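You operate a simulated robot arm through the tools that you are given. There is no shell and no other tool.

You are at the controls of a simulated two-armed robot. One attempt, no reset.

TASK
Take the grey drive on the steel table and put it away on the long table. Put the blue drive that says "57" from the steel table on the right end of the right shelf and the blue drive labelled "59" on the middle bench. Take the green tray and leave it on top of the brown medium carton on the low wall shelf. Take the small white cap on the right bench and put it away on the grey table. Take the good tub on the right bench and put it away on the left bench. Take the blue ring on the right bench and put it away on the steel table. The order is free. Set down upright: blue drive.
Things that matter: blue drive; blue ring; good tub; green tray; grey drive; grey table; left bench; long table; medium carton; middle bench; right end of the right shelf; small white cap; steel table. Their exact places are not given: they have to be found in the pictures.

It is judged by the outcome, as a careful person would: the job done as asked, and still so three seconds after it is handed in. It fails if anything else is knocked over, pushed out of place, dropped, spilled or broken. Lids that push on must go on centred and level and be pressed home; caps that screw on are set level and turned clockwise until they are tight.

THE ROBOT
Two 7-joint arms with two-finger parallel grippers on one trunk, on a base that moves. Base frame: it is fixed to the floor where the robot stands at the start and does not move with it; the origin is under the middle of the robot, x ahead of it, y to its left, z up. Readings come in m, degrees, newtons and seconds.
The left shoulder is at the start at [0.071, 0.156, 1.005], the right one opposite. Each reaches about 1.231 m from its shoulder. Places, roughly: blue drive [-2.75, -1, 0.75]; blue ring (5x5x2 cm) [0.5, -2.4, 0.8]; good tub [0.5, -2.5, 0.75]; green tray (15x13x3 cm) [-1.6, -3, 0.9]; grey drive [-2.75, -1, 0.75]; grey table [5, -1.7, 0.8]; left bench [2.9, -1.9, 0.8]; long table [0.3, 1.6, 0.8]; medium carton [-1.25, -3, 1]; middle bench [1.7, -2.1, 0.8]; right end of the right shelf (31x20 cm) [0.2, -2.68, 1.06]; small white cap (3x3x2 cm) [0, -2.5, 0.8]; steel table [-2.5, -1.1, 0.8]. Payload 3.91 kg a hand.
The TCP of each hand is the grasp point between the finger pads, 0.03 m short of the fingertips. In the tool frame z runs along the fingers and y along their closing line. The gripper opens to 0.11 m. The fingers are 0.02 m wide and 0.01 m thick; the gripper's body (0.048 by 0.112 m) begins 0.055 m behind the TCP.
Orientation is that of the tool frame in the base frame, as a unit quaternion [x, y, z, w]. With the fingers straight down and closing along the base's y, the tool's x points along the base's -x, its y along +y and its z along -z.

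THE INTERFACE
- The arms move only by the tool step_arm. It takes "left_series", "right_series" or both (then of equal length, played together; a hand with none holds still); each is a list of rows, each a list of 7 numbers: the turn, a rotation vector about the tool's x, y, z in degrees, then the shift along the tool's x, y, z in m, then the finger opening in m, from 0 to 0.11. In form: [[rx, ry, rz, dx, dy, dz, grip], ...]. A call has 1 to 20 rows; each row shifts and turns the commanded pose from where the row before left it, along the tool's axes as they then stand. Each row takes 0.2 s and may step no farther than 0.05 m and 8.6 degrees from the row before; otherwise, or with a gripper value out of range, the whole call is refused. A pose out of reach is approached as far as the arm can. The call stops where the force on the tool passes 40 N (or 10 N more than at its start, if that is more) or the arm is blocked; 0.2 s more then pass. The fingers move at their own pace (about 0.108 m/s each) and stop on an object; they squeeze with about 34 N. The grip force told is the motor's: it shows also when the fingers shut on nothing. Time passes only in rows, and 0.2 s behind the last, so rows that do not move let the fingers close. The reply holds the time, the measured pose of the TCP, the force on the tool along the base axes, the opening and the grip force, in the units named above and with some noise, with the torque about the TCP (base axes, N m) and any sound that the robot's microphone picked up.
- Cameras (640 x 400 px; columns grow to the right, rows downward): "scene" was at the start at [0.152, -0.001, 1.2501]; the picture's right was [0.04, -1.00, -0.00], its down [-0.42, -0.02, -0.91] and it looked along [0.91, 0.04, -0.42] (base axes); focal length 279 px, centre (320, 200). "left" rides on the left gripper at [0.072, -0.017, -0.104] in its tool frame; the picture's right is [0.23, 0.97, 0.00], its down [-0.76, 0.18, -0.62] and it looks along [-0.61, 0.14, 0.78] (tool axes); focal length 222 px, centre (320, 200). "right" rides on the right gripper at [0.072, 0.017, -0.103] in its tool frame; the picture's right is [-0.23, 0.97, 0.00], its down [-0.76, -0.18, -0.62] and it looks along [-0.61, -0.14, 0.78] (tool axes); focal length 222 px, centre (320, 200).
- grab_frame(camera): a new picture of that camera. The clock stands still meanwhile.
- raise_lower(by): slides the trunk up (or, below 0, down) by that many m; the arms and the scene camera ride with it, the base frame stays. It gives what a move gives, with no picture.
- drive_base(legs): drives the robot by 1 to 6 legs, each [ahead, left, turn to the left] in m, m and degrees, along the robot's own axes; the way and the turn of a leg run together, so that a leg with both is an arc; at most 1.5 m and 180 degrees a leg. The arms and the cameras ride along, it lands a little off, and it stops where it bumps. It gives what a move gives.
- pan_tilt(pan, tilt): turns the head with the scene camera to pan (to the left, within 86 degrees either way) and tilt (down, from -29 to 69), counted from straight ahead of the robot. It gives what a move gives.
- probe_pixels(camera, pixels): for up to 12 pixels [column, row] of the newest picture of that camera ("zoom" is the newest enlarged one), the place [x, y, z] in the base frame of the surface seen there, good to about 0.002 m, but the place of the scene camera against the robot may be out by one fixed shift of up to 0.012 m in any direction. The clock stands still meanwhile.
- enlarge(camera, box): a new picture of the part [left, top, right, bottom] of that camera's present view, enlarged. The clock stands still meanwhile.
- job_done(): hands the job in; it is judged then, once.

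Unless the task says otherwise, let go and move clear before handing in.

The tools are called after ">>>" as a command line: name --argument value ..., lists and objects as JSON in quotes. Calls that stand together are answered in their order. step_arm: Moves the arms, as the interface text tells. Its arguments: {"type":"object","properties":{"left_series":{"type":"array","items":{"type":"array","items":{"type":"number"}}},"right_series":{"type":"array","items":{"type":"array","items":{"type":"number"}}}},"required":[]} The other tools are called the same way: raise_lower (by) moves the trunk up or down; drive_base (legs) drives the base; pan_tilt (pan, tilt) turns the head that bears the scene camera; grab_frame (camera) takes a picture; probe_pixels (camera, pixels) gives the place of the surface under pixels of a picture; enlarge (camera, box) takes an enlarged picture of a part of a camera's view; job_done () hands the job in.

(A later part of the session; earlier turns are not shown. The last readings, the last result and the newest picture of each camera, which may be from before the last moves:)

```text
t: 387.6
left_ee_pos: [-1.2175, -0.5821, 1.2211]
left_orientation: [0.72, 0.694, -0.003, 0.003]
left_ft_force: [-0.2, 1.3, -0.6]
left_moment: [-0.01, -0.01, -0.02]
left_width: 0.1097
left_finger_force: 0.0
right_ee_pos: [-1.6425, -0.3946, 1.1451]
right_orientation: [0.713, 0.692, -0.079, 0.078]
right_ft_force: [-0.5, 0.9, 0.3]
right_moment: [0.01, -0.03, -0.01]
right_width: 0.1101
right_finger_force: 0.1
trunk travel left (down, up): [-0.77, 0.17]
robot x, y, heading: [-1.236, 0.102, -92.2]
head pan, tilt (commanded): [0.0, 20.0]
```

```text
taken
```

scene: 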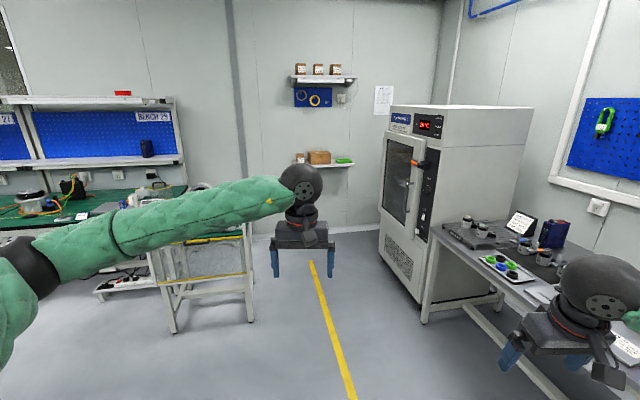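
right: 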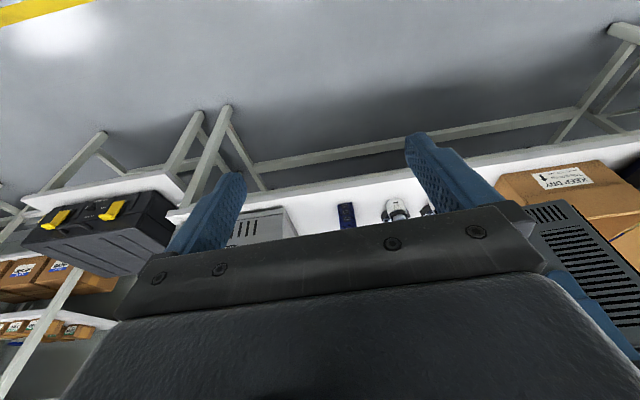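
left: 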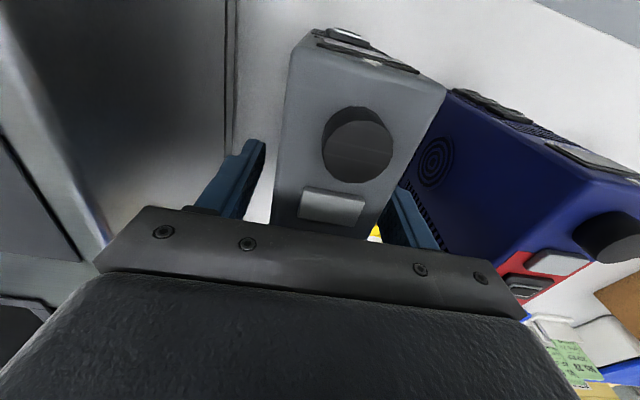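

The aisle between the bench stand and the oven is visible. I raise the trunk and stretch the right hand forward/inward so the elbow is narrower, then advance partway.

>>> raise_lower --by 0.1

>>> step_arm --right_series '[[0, 0, 0, -0.0415, 0.0175, 0.0094, 0.11], [0, 0, 0, -0.0415, 0.0175, 0.0094, 0.11], [0, 0, 0, -0.0415, 0.0175, 0.0094, 0.11], [0, 0, 0, -0.0415, 0.0175, 0.0094, 0.11], [0, 0, 0, -0.0415, 0.0175, 0.0094, 0.11], [0, 0, 0, -0.0415, 0.0175, 0.0094, 0.11], [0, 0, 0, -0.0415, 0.0175, 0.0094, 0.11], [0, 0, 0, -0.0415, 0.0175, 0.0094, 0.11], [0, 0, 0, 0, 0, 0, 0.11]]'

>>> pan_tilt --pan -55 --tilt 40

>>> grab_frame --camera "scene"

```text
t: 389.0
left_ee_pos: [-1.2167, -0.5822, 1.3211]
left_orientation: [0.72, 0.694, -0.002, 0.004]
left_ft_force: [-0.4, 0.7, -0.3]
left_moment: [0.01, -0.04, 0.03]
left_width: 0.1098
left_finger_force: 0.2
right_ee_pos: [-1.6417, -0.3936, 1.2432]
right_orientation: [0.712, 0.693, -0.079, 0.078]
right_ft_force: [-0.2, -0.1, 0.1]
right_moment: [-0.02, 0.03, -0.04]
right_width: 0.1099
right_finger_force: 0.0
trunk travel left (down, up): [-0.87, 0.07]
robot x, y, heading: [-1.2304, 0.1047, -92.0]
head pan, tilt (commanded): [0.0, 20.0]
```

```text
t: 391.0
left_ee_pos: [-1.2175, -0.5826, 1.323]
left_orientation: [0.72, 0.694, -0.002, 0.003]
left_ft_force: [-0.9, -0.5, 0.4]
left_moment: [-0.02, 0.0, 0.0]
left_width: 0.1101
left_finger_force: 0.0
right_ee_pos: [-1.5081, -0.7395, 1.2446]
right_orientation: [0.712, 0.693, -0.08, 0.079]
right_ft_force: [-0.2, -0.2, 0.5]
right_moment: [-0.02, 0.02, 0.01]
right_width: 0.11
right_finger_force: 0.1
trunk travel left (down, up): [-0.87, 0.07]
robot x, y, heading: [-1.2342, 0.104, -92.1]
head pan, tilt (commanded): [0.0, 20.0]
```

```text
t: 392.2
left_ee_pos: [-1.2173, -0.583, 1.3224]
left_orientation: [0.72, 0.694, -0.003, 0.004]
left_ft_force: [0.3, 0.7, -0.3]
left_moment: [-0.02, 0.01, 0.0]
left_width: 0.1103
left_finger_force: 0.2
right_ee_pos: [-1.508, -0.7399, 1.2443]
right_orientation: [0.713, 0.693, -0.079, 0.078]
right_ft_force: [-0.1, -0.7, 0.2]
right_moment: [0.01, -0.03, 0.0]
right_width: 0.1103
right_finger_force: 0.1
trunk travel left (down, up): [-0.87, 0.07]
robot x, y, heading: [-1.2313, 0.0983, -92.0]
head pan, tilt (commanded): [-55.0, 40.0]
```

```text
taken
```

scene: 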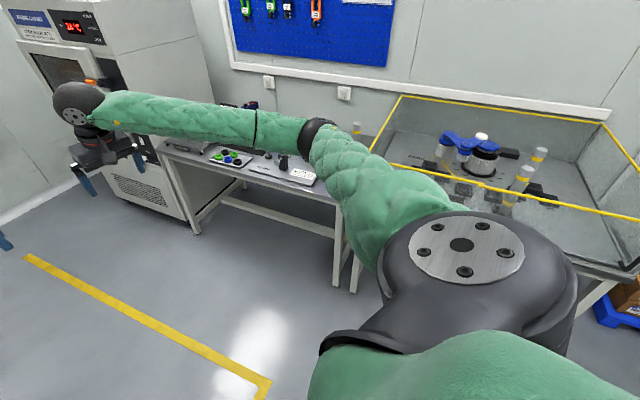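

>>> probe_pixels --camera "scene" --pixels '[[318, 125], [300, 125], [330, 150], [250, 110], [200, 105], [350, 200], [75, 100]]'

```text
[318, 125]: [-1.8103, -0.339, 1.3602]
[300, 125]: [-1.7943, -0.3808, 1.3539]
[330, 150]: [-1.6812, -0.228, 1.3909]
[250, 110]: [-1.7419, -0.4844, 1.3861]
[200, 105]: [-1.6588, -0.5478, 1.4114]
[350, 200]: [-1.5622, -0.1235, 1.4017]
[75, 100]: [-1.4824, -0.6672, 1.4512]
```

The right elbow reaches ~0.62 m to my right. I probe the oven's front face and handle to see how much room there is.

>>> pan_tilt --pan -10 --tilt 15

>>> grab_frame --camera "scene"

```text
t: 393.3
left_ee_pos: [-1.2184, -0.5828, 1.3216]
left_orientation: [0.72, 0.694, -0.003, 0.003]
left_ft_force: [0.7, -0.3, 0.3]
left_moment: [0.02, -0.03, 0.01]
left_width: 0.1098
left_finger_force: 0.1
right_ee_pos: [-1.5079, -0.7389, 1.2456]
right_orientation: [0.713, 0.692, -0.079, 0.078]
right_ft_force: [0.9, -0.3, 0.3]
right_moment: [0.04, 0.0, 0.03]
right_width: 0.1101
right_finger_force: 0.0
trunk travel left (down, up): [-0.87, 0.07]
robot x, y, heading: [-1.2326, 0.1034, -91.8]
head pan, tilt (commanded): [-10.0, 15.0]
```

```text
taken
```

scene: 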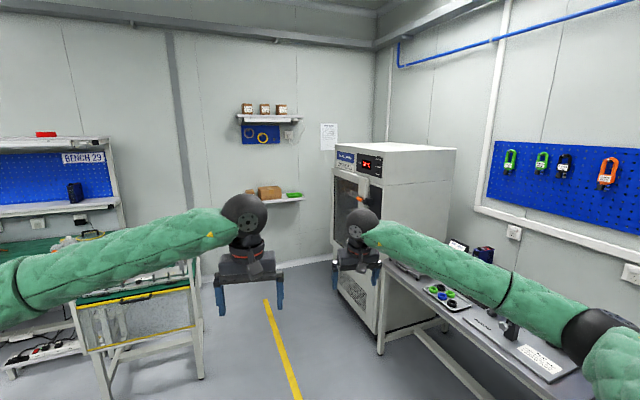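

>>> enlarge --camera "scene" --box '[325, 135, 465, 325]'

>>> probe_pixels --camera "scene" --pixels '[[338, 150], [382, 158], [340, 265], [378, 325], [364, 200], [359, 192], [338, 185], [345, 290], [340, 210], [200, 300], [195, 375], [185, 340]]'

```text
2.11 times, centred on (395, 230) of scene
```

zoom: 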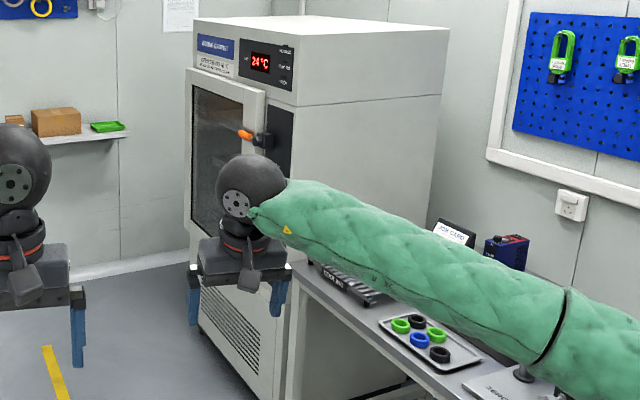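

```text
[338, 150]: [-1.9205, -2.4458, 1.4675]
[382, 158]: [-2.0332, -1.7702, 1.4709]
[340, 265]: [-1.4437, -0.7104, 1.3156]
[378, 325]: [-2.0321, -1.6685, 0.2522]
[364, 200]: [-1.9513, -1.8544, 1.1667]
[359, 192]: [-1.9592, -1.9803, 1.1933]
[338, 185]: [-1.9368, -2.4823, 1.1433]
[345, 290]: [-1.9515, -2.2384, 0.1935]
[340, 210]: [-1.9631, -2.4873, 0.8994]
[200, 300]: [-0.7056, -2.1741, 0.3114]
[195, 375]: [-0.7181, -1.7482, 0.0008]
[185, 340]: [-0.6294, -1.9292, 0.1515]
```

The oven front is at x≈-1.92…-2.03 and the stand's legs at x≈-0.71. I'll keep the robot at x≈-1.14. I shift left 0.09 m and go ahead 1.5 m.

>>> drive_base --legs '[[0, 0.09, 1.8], [1.5, 0, 0]]'

>>> pan_tilt --pan 0 --tilt 25

>>> grab_frame --camera "scene"

```text
t: 401.4
left_ee_pos: [-1.1057, -2.083, 1.3215]
left_orientation: [0.707, 0.707, -0.003, 0.004]
left_ft_force: [0.6, 0.1, -0.3]
left_moment: [0.01, 0.03, 0.01]
left_width: 0.11
left_finger_force: 0.1
right_ee_pos: [-1.3902, -2.2478, 1.2456]
right_orientation: [0.7, 0.705, -0.077, 0.08]
right_ft_force: [0.1, 0.7, -0.5]
right_moment: [0.01, -0.01, -0.01]
right_width: 0.1101
right_finger_force: 0.2
trunk travel left (down, up): [-0.87, 0.07]
robot x, y, heading: [-1.14, -1.396, -90.0]
head pan, tilt (commanded): [-10.0, 15.0]
```

```text
t: 402.2
left_ee_pos: [-1.1059, -2.0827, 1.322]
left_orientation: [0.707, 0.707, -0.002, 0.004]
left_ft_force: [0.2, 0.5, 0.3]
left_moment: [-0.01, 0.01, -0.01]
left_width: 0.1099
left_finger_force: 0.1
right_ee_pos: [-1.3906, -2.2486, 1.2438]
right_orientation: [0.701, 0.705, -0.078, 0.08]
right_ft_force: [0.1, -0.4, -0.3]
right_moment: [-0.01, -0.02, 0.04]
right_width: 0.11
right_finger_force: 0.0
trunk travel left (down, up): [-0.87, 0.07]
robot x, y, heading: [-1.1449, -1.3975, -90.1]
head pan, tilt (commanded): [0.0, 25.0]
```

```text
taken
```

scene: 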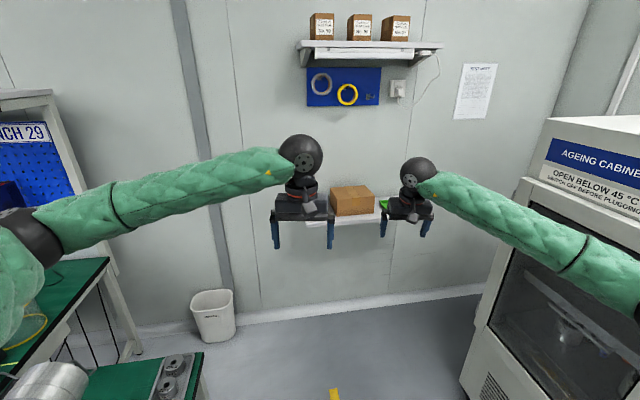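

I look at the shelf with the right wrist camera and enlarge the scene view.

>>> grab_frame --camera "right"

>>> enlarge --camera "scene" --box '[270, 160, 450, 260]'

```text
taken
```

right: 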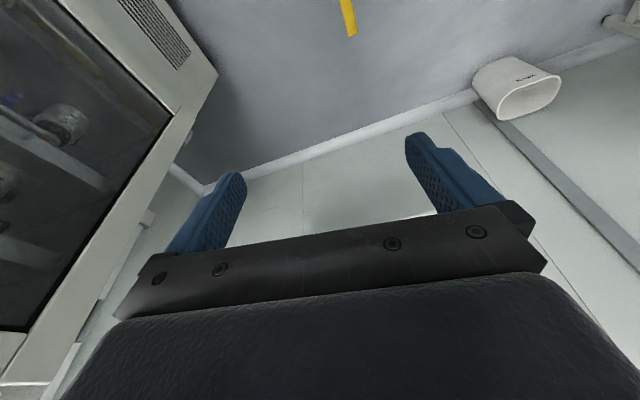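

```text
3.56 times, centred on (360, 210) of scene
```

zoom: 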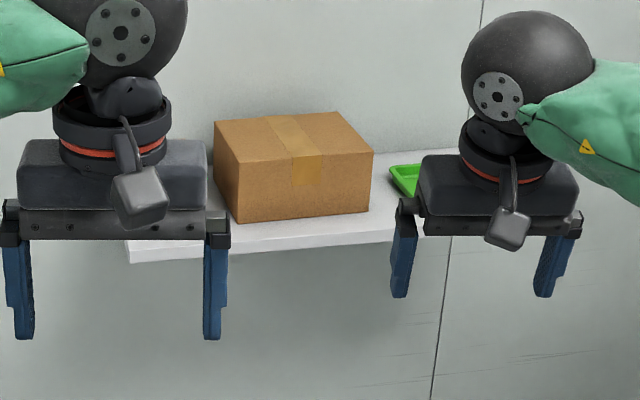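

The medium carton is centre, with the green tray to its right. I tilt the right hand further so its camera sees the shelf.

>>> step_arm --right_series '[[0, -7.43, 0, 0, 0, 0, 0.11], [0, -7.43, 0, 0, 0, 0, 0.11], [0, -7.43, 0, 0, 0, 0, 0.11], [0, 0, 0, 0, 0, 0, 0.11]]'

>>> grab_frame --camera "right"

```text
t: 403.2
left_ee_pos: [-1.1049, -2.0819, 1.3215]
left_orientation: [0.708, 0.706, -0.003, 0.004]
left_ft_force: [0.4, -0.3, -0.2]
left_moment: [-0.03, 0.0, -0.03]
left_width: 0.1103
left_finger_force: 0.0
right_ee_pos: [-1.3904, -2.248, 1.2436]
right_orientation: [0.672, 0.676, -0.213, 0.215]
right_ft_force: [0.8, -0.4, -0.1]
right_moment: [-0.05, 0.01, -0.02]
right_width: 0.1101
right_finger_force: 0.0
trunk travel left (down, up): [-0.87, 0.07]
robot x, y, heading: [-1.1444, -1.3965, -89.9]
head pan, tilt (commanded): [0.0, 25.0]
```

```text
taken
```

right: 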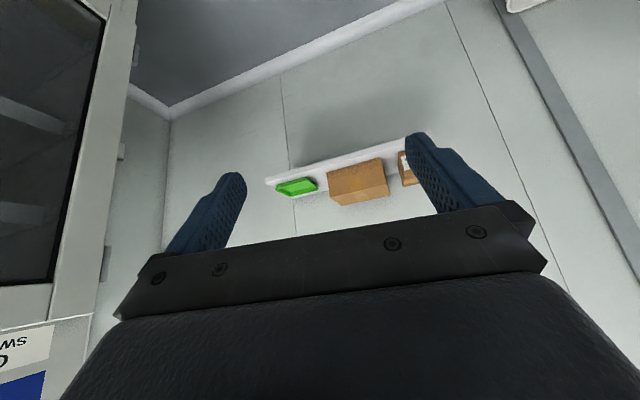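

The tray (297,187), medium carton (358,182) and small carton (405,170) are visible. I enlarge and probe them.

>>> enlarge --camera "right" --box '[255, 130, 425, 215]'

>>> probe_pixels --camera "right" --pixels '[[277, 187], [312, 180], [284, 195], [317, 187], [330, 172], [382, 160], [335, 198], [388, 190], [345, 203], [267, 181], [322, 182], [297, 188]]'

```text
3.76 times, centred on (340, 172) of right
```

zoom: 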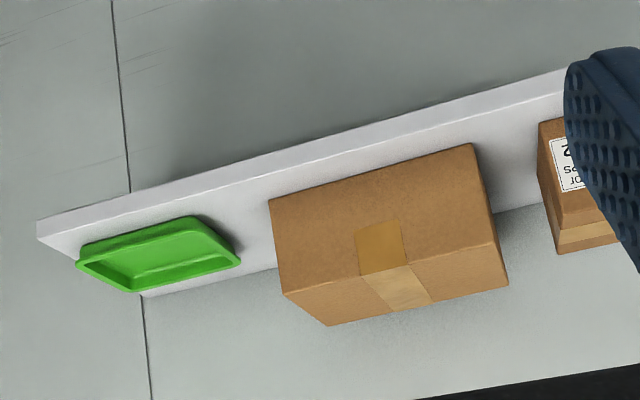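

```text
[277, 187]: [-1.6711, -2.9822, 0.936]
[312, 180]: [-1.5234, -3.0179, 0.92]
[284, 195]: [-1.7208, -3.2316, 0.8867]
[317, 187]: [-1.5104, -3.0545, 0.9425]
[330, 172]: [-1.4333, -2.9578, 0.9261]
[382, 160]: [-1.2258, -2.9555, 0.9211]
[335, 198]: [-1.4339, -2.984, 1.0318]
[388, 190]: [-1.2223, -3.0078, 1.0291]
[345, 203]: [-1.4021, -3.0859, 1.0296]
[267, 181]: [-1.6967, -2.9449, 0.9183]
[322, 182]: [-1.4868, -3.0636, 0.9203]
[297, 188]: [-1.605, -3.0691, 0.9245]
```

The carton's top is z≈1.03, x −1.435…−1.222, front y≈−2.957; the tray sits at x −1.67…−1.51 on the shelf (z≈0.918). I move ahead 0.45 m for a closer look.

>>> drive_base --legs '[[0.45, 0, 0]]'

>>> grab_frame --camera "right"

>>> grab_frame --camera "scene"

```text
t: 405.9
left_ee_pos: [-1.0904, -2.5304, 1.3213]
left_orientation: [0.702, 0.712, -0.003, 0.004]
left_ft_force: [-0.5, -0.4, -0.4]
left_moment: [-0.01, -0.02, 0.01]
left_width: 0.11
left_finger_force: 0.1
right_ee_pos: [-1.3746, -2.7025, 1.2436]
right_orientation: [0.667, 0.681, -0.21, 0.216]
right_ft_force: [0.0, 0.9, 0.9]
right_moment: [0.01, 0.01, -0.03]
right_width: 0.11
right_finger_force: 0.1
trunk travel left (down, up): [-0.87, 0.07]
robot x, y, heading: [-1.1416, -1.8478, -88.9]
head pan, tilt (commanded): [0.0, 25.0]
```

```text
taken
```

right: 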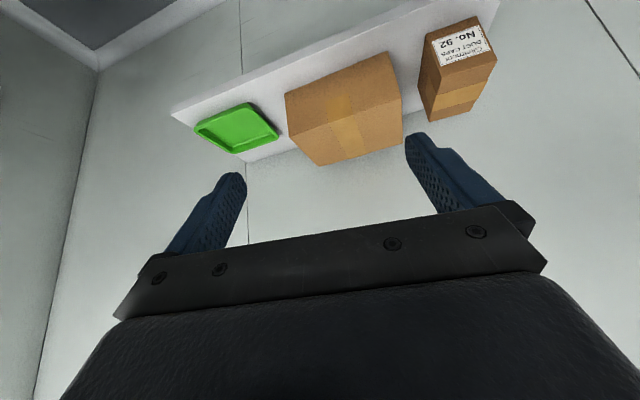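

```text
taken
```

scene: 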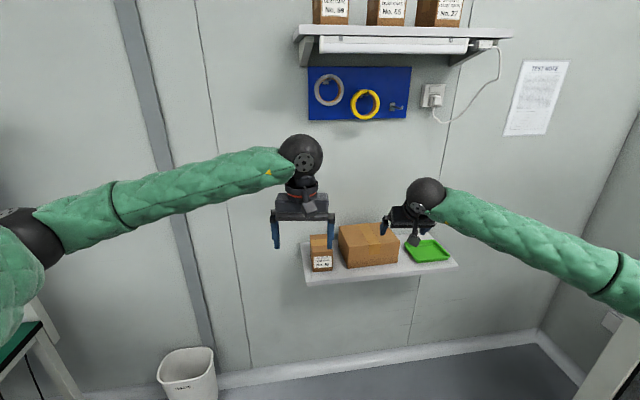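

>>> enlarge --camera "right" --box '[175, 85, 305, 175]'

>>> enlarge --camera "scene" --box '[330, 200, 470, 290]'

```text
4.44 times, centred on (240, 130) of right
```

zoom: 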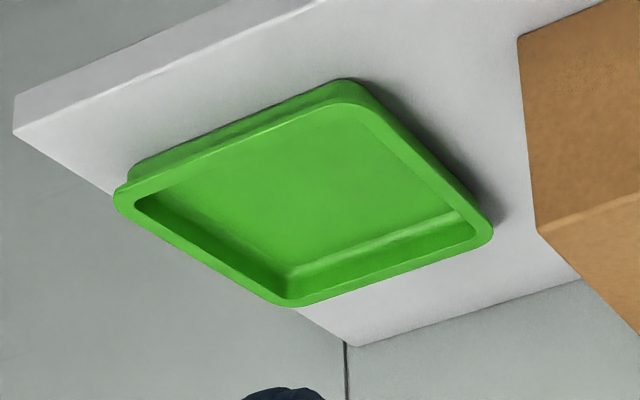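

```text
4.44 times, centred on (400, 245) of scene
```

zoom: 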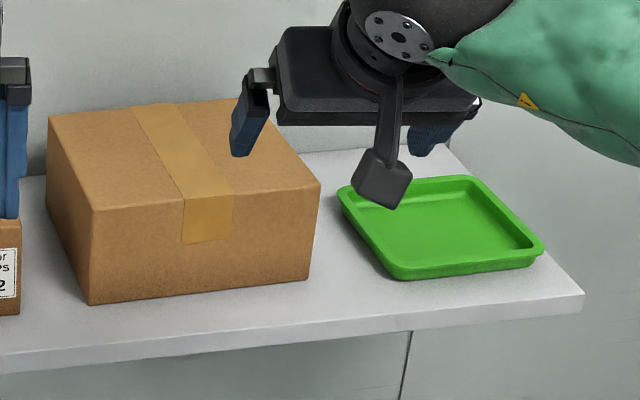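

The tray has a lip; there's a gap between it and the carton. I probe the rim corners with the right camera.

>>> enlarge --camera "right" --box '[175, 85, 305, 175]'

>>> probe_pixels --camera "zoom" --pixels '[[122, 200], [345, 90], [485, 232], [285, 298], [300, 180], [235, 145], [425, 170], [380, 272], [200, 250], [440, 235], [290, 280], [160, 205]]'

>>> probe_pixels --camera "zoom" --pixels '[[530, 60], [540, 220], [20, 130], [355, 345], [150, 165], [480, 200], [330, 84], [400, 125], [600, 215]]'

```text
4.44 times, centred on (240, 130) of right
```

zoom: 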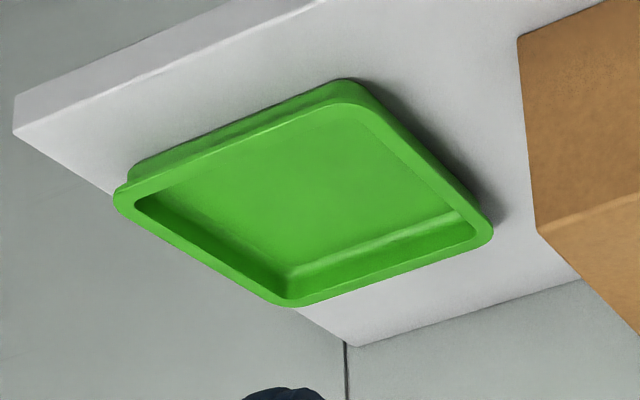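

```text
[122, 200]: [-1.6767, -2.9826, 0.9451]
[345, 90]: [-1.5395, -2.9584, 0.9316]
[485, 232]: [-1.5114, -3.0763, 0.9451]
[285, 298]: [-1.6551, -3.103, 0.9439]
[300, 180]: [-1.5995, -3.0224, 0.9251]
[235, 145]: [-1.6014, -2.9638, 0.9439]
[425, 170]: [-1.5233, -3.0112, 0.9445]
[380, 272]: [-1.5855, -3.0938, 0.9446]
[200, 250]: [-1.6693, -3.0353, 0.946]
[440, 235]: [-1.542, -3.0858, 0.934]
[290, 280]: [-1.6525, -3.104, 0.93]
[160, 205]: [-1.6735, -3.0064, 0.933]
```

```text
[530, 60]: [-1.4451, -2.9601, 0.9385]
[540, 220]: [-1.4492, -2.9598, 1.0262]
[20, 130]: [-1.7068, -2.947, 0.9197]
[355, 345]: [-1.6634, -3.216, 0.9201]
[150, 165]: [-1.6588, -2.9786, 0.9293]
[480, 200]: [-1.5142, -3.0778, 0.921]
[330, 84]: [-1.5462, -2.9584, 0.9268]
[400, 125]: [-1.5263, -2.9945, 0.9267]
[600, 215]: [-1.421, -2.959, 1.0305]
```

Tray rim (z 0.945): left edge from (-1.535,-2.955) to (-1.511,-3.076), floor 0.925; 7–9 cm gap to the carton. I'll pinch the left wall with the right hand. I straighten it to 12° and yaw 10°.

>>> step_arm --right_series '[[0, 7.67, 0, 0, 0, 0, 0.11], [0, 7.67, 0, 0, 0, 0, 0.11], [0, 7.67, 0, 0, 0, 0, 0.11], [-1.04, 0, -4.89, 0, 0, 0, 0.08], [-1.04, 0, -4.89, 0, 0, 0, 0.055], [0, 0, 0, -0.025, -0.0233, 0.0262, 0.055], [0, 0, 0, -0.025, -0.0233, 0.0262, 0.055], [0, 0, 0, -0.025, -0.0233, 0.0262, 0.055], [0, 0, 0, -0.025, -0.0233, 0.0262, 0.055], [0, 0, 0, 0, 0, 0, 0.055]]'

>>> pan_tilt --pan -30 --tilt 30

>>> grab_frame --camera "scene"

```text
t: 408.1
left_ee_pos: [-1.0917, -2.5311, 1.3221]
left_orientation: [0.702, 0.712, -0.002, 0.005]
left_ft_force: [0.5, 0.3, 0.5]
left_moment: [0.0, 0.02, 0.01]
left_width: 0.1101
left_finger_force: 0.0
right_ee_pos: [-1.4445, -2.8383, 1.1614]
right_orientation: [0.63, 0.769, -0.066, 0.083]
right_ft_force: [0.5, 0.2, 0.7]
right_moment: [0.01, 0.01, -0.02]
right_width: 0.0551
right_finger_force: 0.1
trunk travel left (down, up): [-0.87, 0.07]
robot x, y, heading: [-1.1401, -1.8437, -88.8]
head pan, tilt (commanded): [0.0, 25.0]
```

```text
t: 409.0
left_ee_pos: [-1.0902, -2.5326, 1.321]
left_orientation: [0.702, 0.712, -0.001, 0.003]
left_ft_force: [-0.2, -0.1, 0.4]
left_moment: [-0.01, -0.03, 0.02]
left_width: 0.1102
left_finger_force: 0.1
right_ee_pos: [-1.4444, -2.8395, 1.1623]
right_orientation: [0.63, 0.769, -0.066, 0.082]
right_ft_force: [-0.6, -0.6, 0.0]
right_moment: [-0.01, -0.02, -0.01]
right_width: 0.0548
right_finger_force: 0.1
trunk travel left (down, up): [-0.87, 0.07]
robot x, y, heading: [-1.1419, -1.8477, -88.8]
head pan, tilt (commanded): [-30.0, 30.0]
```

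```text
taken
```

scene: 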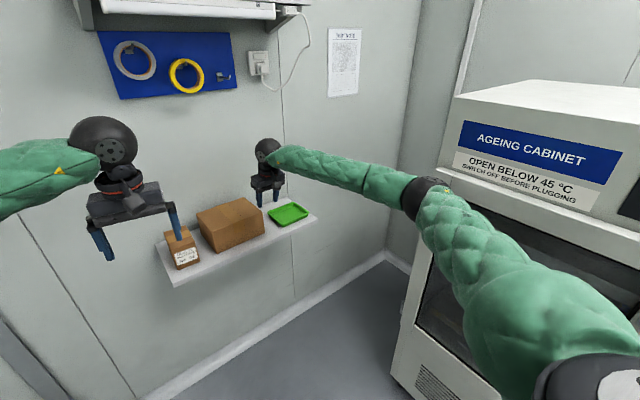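

The right elbow is near the oven's corner in this view (425,195); I probe both.

>>> probe_pixels --camera "scene" --pixels '[[425, 195], [415, 210], [440, 185], [452, 178], [455, 200], [440, 230], [400, 190], [470, 240]]'

```text
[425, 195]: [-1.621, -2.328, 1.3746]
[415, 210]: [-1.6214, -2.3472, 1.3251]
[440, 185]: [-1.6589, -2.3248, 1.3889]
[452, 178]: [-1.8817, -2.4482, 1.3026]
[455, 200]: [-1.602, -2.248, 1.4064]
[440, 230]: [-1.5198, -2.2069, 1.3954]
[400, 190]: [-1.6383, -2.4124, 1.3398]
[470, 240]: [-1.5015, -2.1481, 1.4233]
```

The elbow keeps ~15 cm from the oven. I continue above the tray's left wall.

>>> step_arm --right_series '[[0, 0, 0, -0.025, -0.0233, 0.0262, 0.055], [0, 0, 0, -0.025, -0.0233, 0.0262, 0.055], [0, 0, 0, -0.025, -0.0233, 0.0262, 0.055], [0, 0, 0, -0.025, -0.0233, 0.0262, 0.055], [0, 0, 0, -0.025, -0.0233, 0.0262, 0.055], [0, 0, 0, 0, 0, 0, 0.055]]'

>>> grab_frame --camera "right"

>>> enlarge --camera "scene" --box '[150, 120, 330, 300]'

```text
t: 410.4
left_ee_pos: [-1.0907, -2.5313, 1.322]
left_orientation: [0.702, 0.712, -0.002, 0.004]
left_ft_force: [0.2, 0.9, -0.3]
left_moment: [0.01, 0.03, 0.01]
left_width: 0.11
left_finger_force: 0.0
right_ee_pos: [-1.4836, -2.9248, 1.111]
right_orientation: [0.63, 0.77, -0.066, 0.082]
right_ft_force: [-0.8, 0.5, 0.6]
right_moment: [0.01, -0.03, -0.02]
right_width: 0.0546
right_finger_force: 0.0
right hand out of reach, approached as far as the arm can: row 3, 4, 5
trunk travel left (down, up): [-0.87, 0.07]
robot x, y, heading: [-1.141, -1.8469, -88.8]
head pan, tilt (commanded): [-30.0, 30.0]
```

```text
taken
```

right: 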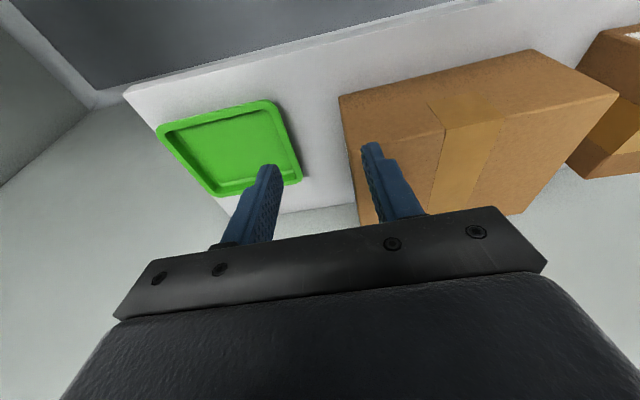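

```text
2.22 times, centred on (240, 210) of scene
```

zoom: 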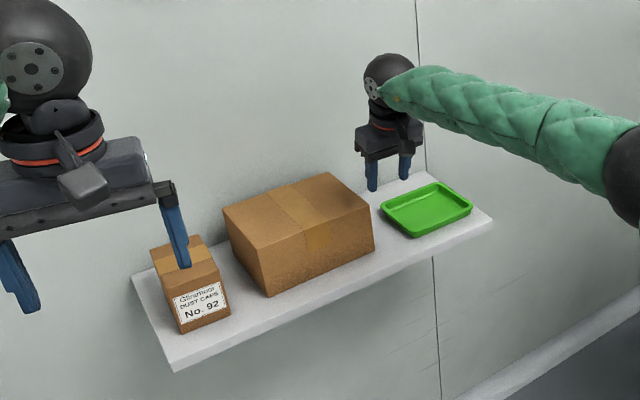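

The arm is at its limit; I draw the hand back 0.2 m, lower the trunk a bit and drive 0.2 m closer.

>>> step_arm --right_series '[[0, 0, 0, 0.044, 0, -0.0094, 0.055], [0, 0, 0, 0.044, 0, -0.0094, 0.055], [0, 0, 0, 0.044, 0, -0.0094, 0.055], [0, 0, 0, 0.044, 0, -0.0094, 0.055], [0, 0, 0, 0.02, 0, -0.0094, 0.055], [0, 0, 0, 0, 0, 0, 0.055]]' --left_series '[[0, 0, 0, 0.04, 0, 0, 0.11], [0, 0, 0, 0.04, 0, 0, 0.11], [0, 0, 0, 0.04, 0, 0, 0.11], [0, 0, 0, 0.0, 0, 0, 0.11], [0, 0, 0, 0, 0, 0, 0.11], [0, 0, 0, 0, 0, 0, 0.11]]'

>>> drive_base --legs '[[0.2, 0, 0]]'

>>> grab_frame --camera "scene"

```text
t: 411.8
left_ee_pos: [-1.0925, -2.4138, 1.3183]
left_orientation: [0.702, 0.712, -0.003, 0.003]
left_ft_force: [0.0, -0.5, 0.4]
left_moment: [-0.02, -0.03, 0.01]
left_width: 0.1096
left_finger_force: 0.1
right_ee_pos: [-1.5223, -2.7267, 1.1112]
right_orientation: [0.631, 0.769, -0.065, 0.082]
right_ft_force: [-0.8, -0.7, -0.6]
right_moment: [-0.04, 0.01, 0.01]
right_width: 0.0552
right_finger_force: 0.1
trunk travel left (down, up): [-0.87, 0.07]
robot x, y, heading: [-1.1427, -1.8486, -89.1]
head pan, tilt (commanded): [-30.0, 30.0]
```

```text
t: 413.4
left_ee_pos: [-1.0913, -2.6137, 1.321]
left_orientation: [0.702, 0.712, -0.002, 0.003]
left_ft_force: [-0.1, 0.1, -0.5]
left_moment: [-0.01, 0.0, 0.0]
left_width: 0.1101
left_finger_force: 0.1
right_ee_pos: [-1.5192, -2.9251, 1.1128]
right_orientation: [0.63, 0.769, -0.066, 0.082]
right_ft_force: [0.1, 0.8, -0.8]
right_moment: [-0.03, 0.0, -0.01]
right_width: 0.0552
right_finger_force: 0.0
trunk travel left (down, up): [-0.87, 0.07]
robot x, y, heading: [-1.1396, -2.0496, -89.3]
head pan, tilt (commanded): [-30.0, 30.0]
```

```text
taken
```

scene: 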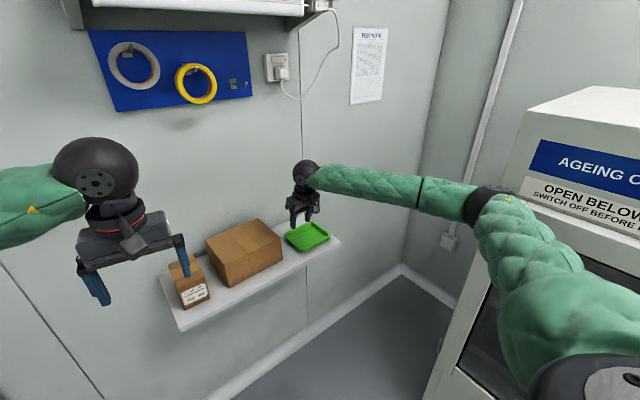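

I bring the fingertips just above the tray's left wall.

>>> step_arm --right_series '[[0, 0, 0, -0.0192, -0.0083, 0.0357, 0.055], [0, 0, 0, -0.0192, -0.0083, 0.0357, 0.055], [0, 0, 0, -0.0192, -0.0083, 0.0357, 0.055], [0, 0, 0, 0, 0, 0, 0.055]]'

>>> grab_frame --camera "right"

>>> enlarge --camera "scene" --box '[200, 140, 360, 300]'

```text
t: 414.4
left_ee_pos: [-1.0909, -2.6124, 1.3216]
left_orientation: [0.703, 0.711, -0.003, 0.004]
left_ft_force: [0.0, 0.3, 0.8]
left_moment: [0.04, -0.05, 0.0]
left_width: 0.1101
left_finger_force: 0.1
right_ee_pos: [-1.528, -3.0051, 1.02]
right_orientation: [0.632, 0.768, -0.068, 0.083]
right_ft_force: [0.1, 0.9, 0.1]
right_moment: [-0.02, 0.0, -0.01]
right_width: 0.055
right_finger_force: 0.1
trunk travel left (down, up): [-0.87, 0.07]
robot x, y, heading: [-1.1388, -2.0474, -89.0]
head pan, tilt (commanded): [-30.0, 30.0]
```

```text
taken
```

right: 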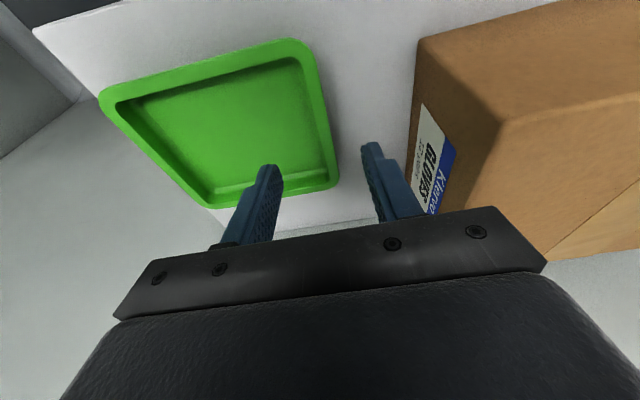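

```text
2.50 times, centred on (280, 220) of scene
```

zoom: 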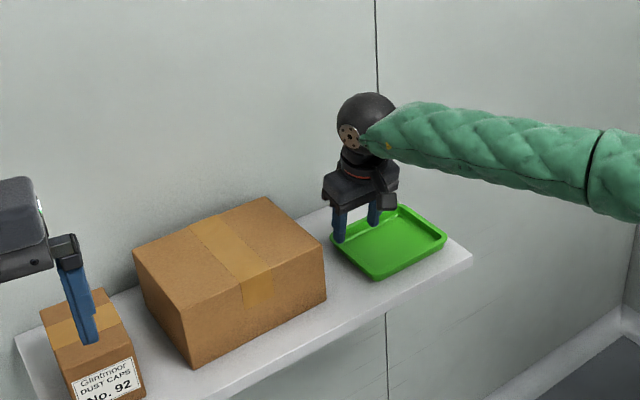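

I probe the wall's rim from here to centre the pinch.

>>> probe_pixels --camera "right" --pixels '[[331, 165], [325, 135], [318, 100], [336, 165], [326, 165], [300, 130], [320, 135], [330, 135]]'

```text
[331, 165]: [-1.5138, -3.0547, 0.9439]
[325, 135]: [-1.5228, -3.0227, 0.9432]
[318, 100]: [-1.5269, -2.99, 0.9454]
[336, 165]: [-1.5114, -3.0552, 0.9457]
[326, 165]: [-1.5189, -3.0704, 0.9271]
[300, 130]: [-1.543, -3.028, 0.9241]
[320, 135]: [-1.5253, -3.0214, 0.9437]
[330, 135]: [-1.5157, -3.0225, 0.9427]
```

The rim's centre is x≈-1.5225 here. I shift 5 mm left and descend so the tips straddle the wall.

>>> step_arm --right_series '[[0, 0, 0, 0.0042, 0.0025, 0.0196, 0.055], [0, 0, 0, 0.0042, 0.0025, 0.0196, 0.055], [0, 0, 0, 0.0038, 0, 0.0176, 0.055], [0, 0, 0, 0, 0, 0, 0.055]]'

>>> grab_frame --camera "right"

```text
t: 415.4
left_ee_pos: [-1.0908, -2.6138, 1.3202]
left_orientation: [0.702, 0.712, -0.002, 0.003]
left_ft_force: [0.2, 0.2, 0.5]
left_moment: [0.0, 0.01, 0.03]
left_width: 0.1099
left_finger_force: 0.1
right_ee_pos: [-1.524, -3.0086, 0.9625]
right_orientation: [0.63, 0.769, -0.065, 0.082]
right_ft_force: [-0.7, -0.5, 0.2]
right_moment: [0.02, 0.0, -0.02]
right_width: 0.0551
right_finger_force: 0.1
trunk travel left (down, up): [-0.87, 0.07]
robot x, y, heading: [-1.1346, -2.051, -89.2]
head pan, tilt (commanded): [-30.0, 30.0]
```

```text
taken
```

right: 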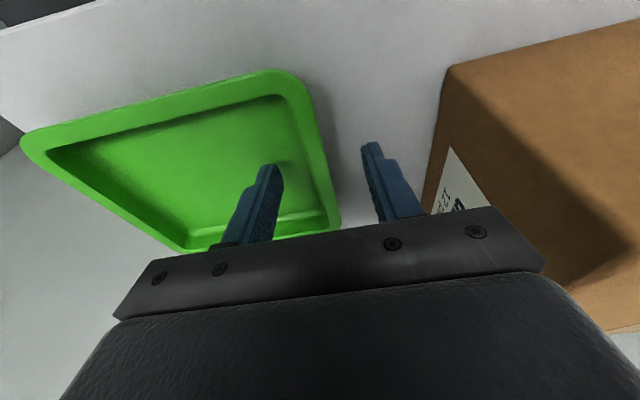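

The tips straddle the wall. I go down 2.5 mm more and close.

>>> step_arm --right_series '[[0, 0, 0, 0.0005, 0, 0.0025, 0.055], [0, 0, 0, 0, 0, 0, 0.03], [0, 0, 0, 0, 0, 0, 0.0], [0, 0, 0, 0, 0, 0, 0.0], [0, 0, 0, 0, 0, 0, 0.0], [0, 0, 0, 0, 0, 0, 0.0]]'

>>> grab_frame --camera "right"

```text
t: 416.8
left_ee_pos: [-1.0914, -2.615, 1.3191]
left_orientation: [0.702, 0.712, -0.002, 0.004]
left_ft_force: [0.3, -0.8, -0.6]
left_moment: [-0.02, -0.03, 0.02]
left_width: 0.1099
left_finger_force: 0.1
right_ee_pos: [-1.5227, -3.0095, 0.9597]
right_orientation: [0.63, 0.769, -0.066, 0.082]
right_ft_force: [-0.4, 0.1, -0.2]
right_moment: [0.01, 0.04, 0.0]
right_width: 0.0031
right_finger_force: 34.3
trunk travel left (down, up): [-0.87, 0.07]
robot x, y, heading: [-1.1397, -2.0507, -89.2]
head pan, tilt (commanded): [-30.0, 30.0]
```

```text
taken
```

right: 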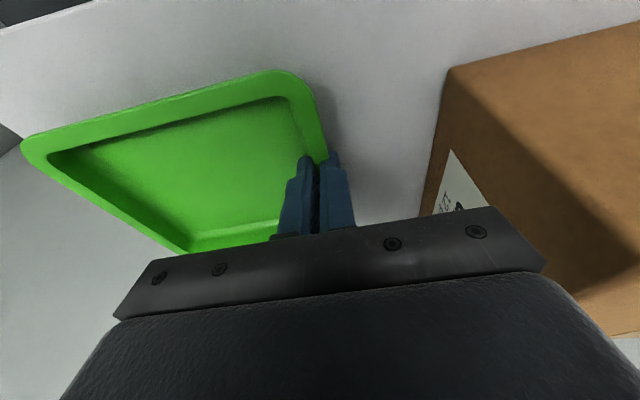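

The grip stopped at 3 mm, the wall's thickness. I lift gently 3 cm and check that the tray comes along level.

>>> step_arm --right_series '[[0, 0, 0, -0.001, 0, -0.0049, 0.0], [0, 0, 0, -0.0021, 0, -0.0098, 0.0], [0, 0, 0, -0.0031, 0, -0.0147, 0.0], [0, 0, 0, 0, 0, 0, 0.0]]'

>>> grab_frame --camera "right"

>>> enlarge --camera "scene" --box '[200, 140, 360, 300]'

```text
t: 417.8
left_ee_pos: [-1.0904, -2.6148, 1.3194]
left_orientation: [0.702, 0.712, -0.002, 0.003]
left_ft_force: [1.0, -0.1, -0.1]
left_moment: [-0.03, 0.01, -0.03]
left_width: 0.1102
left_finger_force: 0.0
right_ee_pos: [-1.5234, -3.0071, 0.988]
right_orientation: [0.631, 0.768, -0.066, 0.081]
right_ft_force: [0.0, -0.4, -0.3]
right_moment: [0.02, -0.02, 0.02]
right_width: 0.0029
right_finger_force: 33.8
trunk travel left (down, up): [-0.87, 0.07]
robot x, y, heading: [-1.1394, -2.0503, -89.0]
head pan, tilt (commanded): [-30.0, 30.0]
```

```text
taken
```

right: 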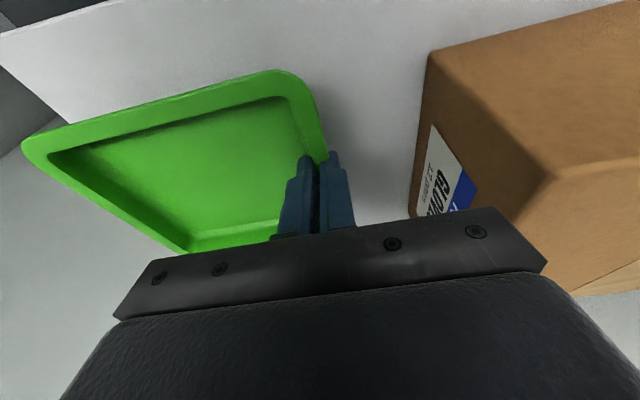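

```text
2.50 times, centred on (280, 220) of scene
```

zoom: 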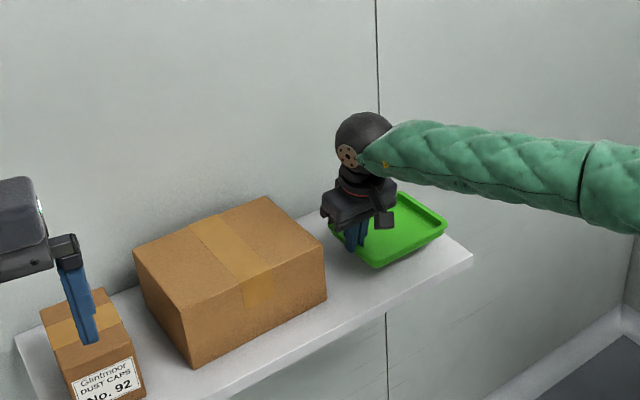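

The tray rises with the hand. I check its level by probing rim points.

>>> probe_pixels --camera "right" --pixels '[[35, 150], [290, 85], [170, 105], [120, 220], [318, 130], [230, 235]]'

```text
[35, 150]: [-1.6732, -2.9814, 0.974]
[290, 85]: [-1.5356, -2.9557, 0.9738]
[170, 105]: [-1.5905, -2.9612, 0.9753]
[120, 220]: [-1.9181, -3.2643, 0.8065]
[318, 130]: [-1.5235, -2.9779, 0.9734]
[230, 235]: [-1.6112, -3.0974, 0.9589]
```

The tray is level (rim z≈0.974 all around). I raise it 11 cm to clear the carton and then look at the carton's top.

>>> step_arm --right_series '[[0, 0, 0, -0.0078, 0, -0.0365, 0.0], [0, 0, 0, -0.0078, 0, -0.0365, 0.0], [0, 0, 0, -0.0085, 0, -0.04, 0.0], [0, 0, 0, 0, 0, 0, 0.0]]'

>>> grab_frame --camera "right"

>>> grab_frame --camera "scene"

```text
t: 418.8
left_ee_pos: [-1.09, -2.6143, 1.3198]
left_orientation: [0.702, 0.712, -0.003, 0.003]
left_ft_force: [0.9, -0.2, -0.1]
left_moment: [0.0, -0.02, -0.03]
left_width: 0.11
left_finger_force: 0.0
right_ee_pos: [-1.5248, -3.0051, 1.1047]
right_orientation: [0.632, 0.768, -0.067, 0.083]
right_ft_force: [-0.4, -0.5, -0.3]
right_moment: [-0.01, -0.05, -0.04]
right_width: 0.0029
right_finger_force: 33.6
trunk travel left (down, up): [-0.87, 0.07]
robot x, y, heading: [-1.1397, -2.0497, -89.1]
head pan, tilt (commanded): [-30.0, 30.0]
```

```text
taken
```

right: 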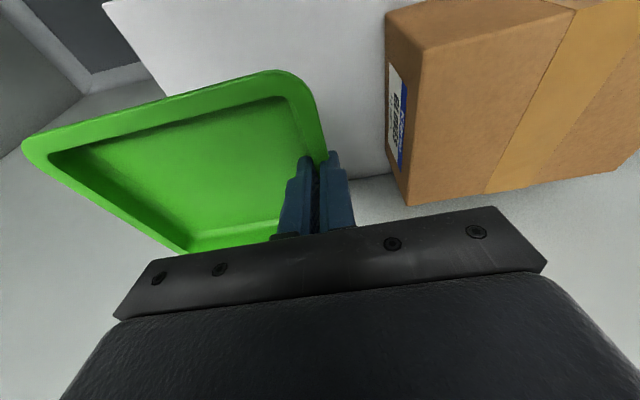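

```text
taken
```

scene: 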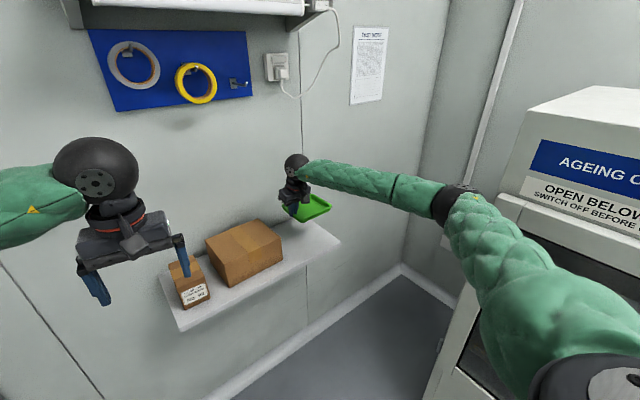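

I probe the carton's top corners with the right camera and, corrected, with the scene camera.

>>> probe_pixels --camera "right" --pixels '[[426, 52], [410, 195], [560, 20], [490, 188], [610, 170], [415, 120], [500, 100], [600, 60]]'

>>> enlarge --camera "scene" --box '[160, 190, 340, 330]'

```text
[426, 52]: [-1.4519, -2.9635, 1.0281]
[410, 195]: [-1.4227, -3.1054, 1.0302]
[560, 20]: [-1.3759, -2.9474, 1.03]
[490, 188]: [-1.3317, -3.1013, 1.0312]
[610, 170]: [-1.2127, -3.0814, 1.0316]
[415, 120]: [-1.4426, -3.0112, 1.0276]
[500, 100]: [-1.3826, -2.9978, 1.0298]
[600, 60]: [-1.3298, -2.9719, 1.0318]
```

```text
2.86 times, centred on (250, 260) of scene
```

zoom: 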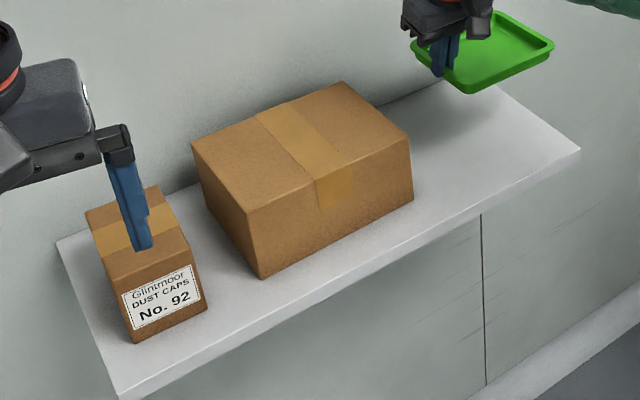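

>>> probe_pixels --camera "zoom" --pixels '[[250, 208], [405, 140], [340, 88], [198, 148], [300, 150]]'

```text
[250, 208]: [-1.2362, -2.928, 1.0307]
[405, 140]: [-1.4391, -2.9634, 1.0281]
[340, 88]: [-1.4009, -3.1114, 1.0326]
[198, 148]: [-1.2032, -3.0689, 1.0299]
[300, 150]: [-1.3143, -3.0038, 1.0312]
```

Carton top centre ≈ (-1.332,-3.019), same rotation as the tray. I carry the tray left over it, ~3.5 cm above.

>>> step_arm --right_series '[[0, 0, 0, -0.0033, 0.0186, 0.0007, 0.0], [0, 0, 0, -0.0053, 0.0298, 0.0011, 0.0], [0, 0, 0, -0.0066, 0.0372, 0.0014, 0.0], [0, 0, 0, -0.0066, 0.0372, 0.0014, 0.0], [0, 0, 0, -0.0066, 0.0372, 0.0014, 0.0], [0, 0, 0, -0.0066, 0.0372, 0.0014, 0.0], [0, 0, 0, -0.0066, 0.0372, 0.0014, 0.0], [0, 0, 0, -0.0046, 0.026, 0.001, 0.0], [0, 0, 0, 0, 0, 0, 0.0]]'

>>> grab_frame --camera "right"

>>> grab_frame --camera "scene"

```text
t: 420.8
left_ee_pos: [-1.0921, -2.6143, 1.3196]
left_orientation: [0.702, 0.712, -0.003, 0.004]
left_ft_force: [0.2, -0.6, -1.3]
left_moment: [-0.02, 0.0, 0.01]
left_width: 0.1101
left_finger_force: 0.1
right_ee_pos: [-1.2593, -3.0048, 1.1044]
right_orientation: [0.631, 0.769, -0.066, 0.082]
right_ft_force: [0.5, 0.1, -0.5]
right_moment: [0.0, -0.05, 0.01]
right_width: 0.003
right_finger_force: 33.8
trunk travel left (down, up): [-0.87, 0.07]
robot x, y, heading: [-1.1391, -2.0472, -89.2]
head pan, tilt (commanded): [-30.0, 30.0]
```

```text
taken
```

right: 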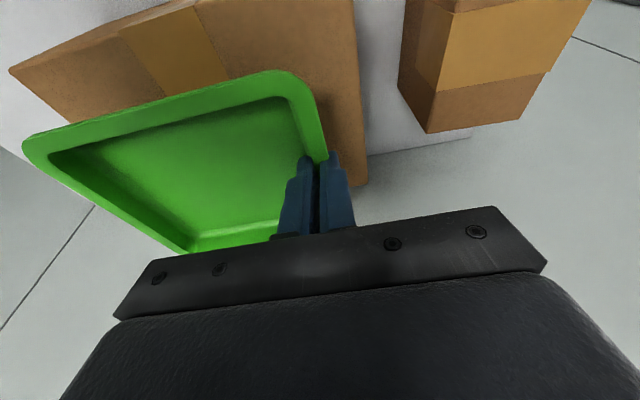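

```text
taken
```

scene: 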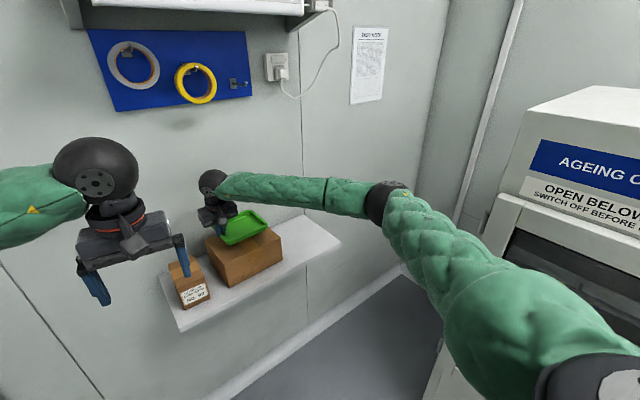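

The tray is above the carton. I lower to just above its top, then finely.

>>> step_arm --right_series '[[0, 0, 0, 0.0031, 0, 0.0147, 0.0], [0, 0, 0, 0.0031, 0, 0.0147, 0.0], [0, 0, 0, 0, 0, 0, 0.0]]'

>>> enlarge --camera "scene" --box '[160, 160, 320, 320]'

```text
t: 421.6
left_ee_pos: [-1.0903, -2.6137, 1.32]
left_orientation: [0.702, 0.712, -0.003, 0.003]
left_ft_force: [-0.3, 0.2, -0.4]
left_moment: [-0.05, -0.02, 0.0]
left_width: 0.1101
left_finger_force: 0.1
right_ee_pos: [-1.2587, -3.0037, 1.0754]
right_orientation: [0.63, 0.769, -0.067, 0.081]
right_ft_force: [0.2, -0.6, -0.6]
right_moment: [0.0, -0.06, 0.0]
right_width: 0.0028
right_finger_force: 34.2
trunk travel left (down, up): [-0.87, 0.07]
robot x, y, heading: [-1.1364, -2.0473, -89.1]
head pan, tilt (commanded): [-30.0, 30.0]
```

```text
2.50 times, centred on (240, 240) of scene
```

zoom: 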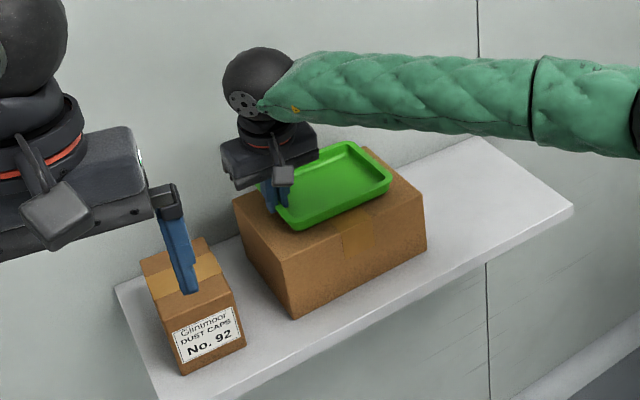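

>>> step_arm --right_series '[[0, 0, 0, 0.0004, 0, 0.002, 0.0], [0, 0, 0, 0.0004, 0, 0.002, 0.0], [0, 0, 0, 0, 0, 0, 0.0]]'

>>> step_arm --right_series '[[0, 0, 0, 0.0003, 0, 0.0015, 0.0], [0, 0, 0, 0, 0, 0, 0.0]]'

```text
t: 422.4
left_ee_pos: [-1.0906, -2.6137, 1.3195]
left_orientation: [0.702, 0.712, -0.003, 0.003]
left_ft_force: [-1.6, 0.1, -0.3]
left_moment: [0.0, 0.01, -0.03]
left_width: 0.1101
left_finger_force: 0.0
right_ee_pos: [-1.2586, -3.005, 1.0706]
right_orientation: [0.631, 0.768, -0.066, 0.082]
right_ft_force: [-0.1, -0.7, -0.6]
right_moment: [0.02, -0.04, 0.0]
right_width: 0.0031
right_finger_force: 34.4
trunk travel left (down, up): [-0.87, 0.07]
robot x, y, heading: [-1.1388, -2.0512, -88.9]
head pan, tilt (commanded): [-30.0, 30.0]
```

```text
t: 423.0
left_ee_pos: [-1.0904, -2.6163, 1.3191]
left_orientation: [0.703, 0.712, -0.002, 0.004]
left_ft_force: [-0.1, -0.7, -0.8]
left_moment: [-0.02, 0.0, 0.04]
left_width: 0.1101
left_finger_force: 0.0
right_ee_pos: [-1.2592, -3.0042, 1.0694]
right_orientation: [0.631, 0.769, -0.066, 0.082]
right_ft_force: [0.2, -0.3, -0.1]
right_moment: [-0.01, 0.01, -0.01]
right_width: 0.0029
right_finger_force: 34.2
trunk travel left (down, up): [-0.87, 0.07]
robot x, y, heading: [-1.1375, -2.0491, -88.8]
head pan, tilt (commanded): [-30.0, 30.0]
```

>>> step_arm --right_series '[[0, 0, 0, 0.0003, 0, 0.0013, 0.0], [0, 0, 0, 0, 0, 0, 0.0]]'

```text
t: 423.6
left_ee_pos: [-1.0922, -2.6143, 1.3194]
left_orientation: [0.702, 0.712, -0.004, 0.003]
left_ft_force: [0.3, -0.3, -0.1]
left_moment: [-0.02, -0.01, -0.03]
left_width: 0.1098
left_finger_force: 0.1
right_ee_pos: [-1.2592, -3.0037, 1.0691]
right_orientation: [0.63, 0.769, -0.066, 0.082]
right_ft_force: [-0.8, -0.9, 2.4]
right_moment: [0.14, 0.03, 0.03]
right_width: 0.0031
right_finger_force: 34.3
trunk travel left (down, up): [-0.87, 0.07]
robot x, y, heading: [-1.1382, -2.0493, -89.1]
head pan, tilt (commanded): [-30.0, 30.0]
```

Contact (2.4 N). I open the fingers gradually to 4 cm and then rise straight up.

>>> step_arm --right_series '[[0, 0, 0, 0, 0, 0, 0.008], [0, 0, 0, 0, 0, 0, 0.015], [0, 0, 0, 0, 0, 0, 0.025], [0, 0, 0, 0, 0, 0, 0.04], [0, 0, 0, 0, 0, 0, 0.04]]'

>>> grab_frame --camera "right"

```text
t: 424.8
left_ee_pos: [-1.0905, -2.6138, 1.3205]
left_orientation: [0.702, 0.712, -0.003, 0.003]
left_ft_force: [-0.6, 0.1, -1.0]
left_moment: [-0.01, -0.01, -0.04]
left_width: 0.1102
left_finger_force: 0.1
right_ee_pos: [-1.2595, -3.0026, 1.069]
right_orientation: [0.63, 0.769, -0.067, 0.082]
right_ft_force: [0.7, 0.4, 0.3]
right_moment: [-0.02, -0.02, -0.01]
right_width: 0.04
right_finger_force: 0.0
trunk travel left (down, up): [-0.87, 0.07]
robot x, y, heading: [-1.1402, -2.0456, -89.1]
head pan, tilt (commanded): [-30.0, 30.0]
```

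```text
taken
```

right: 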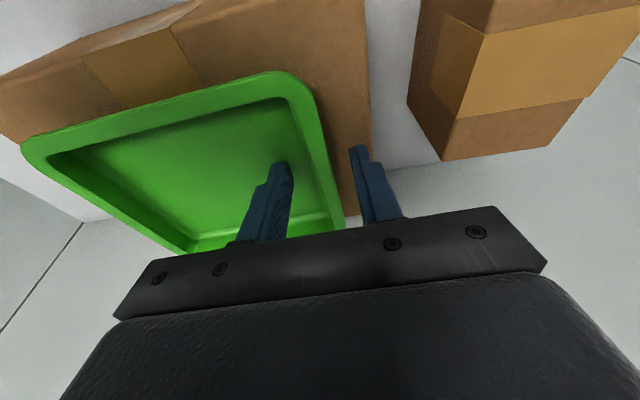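

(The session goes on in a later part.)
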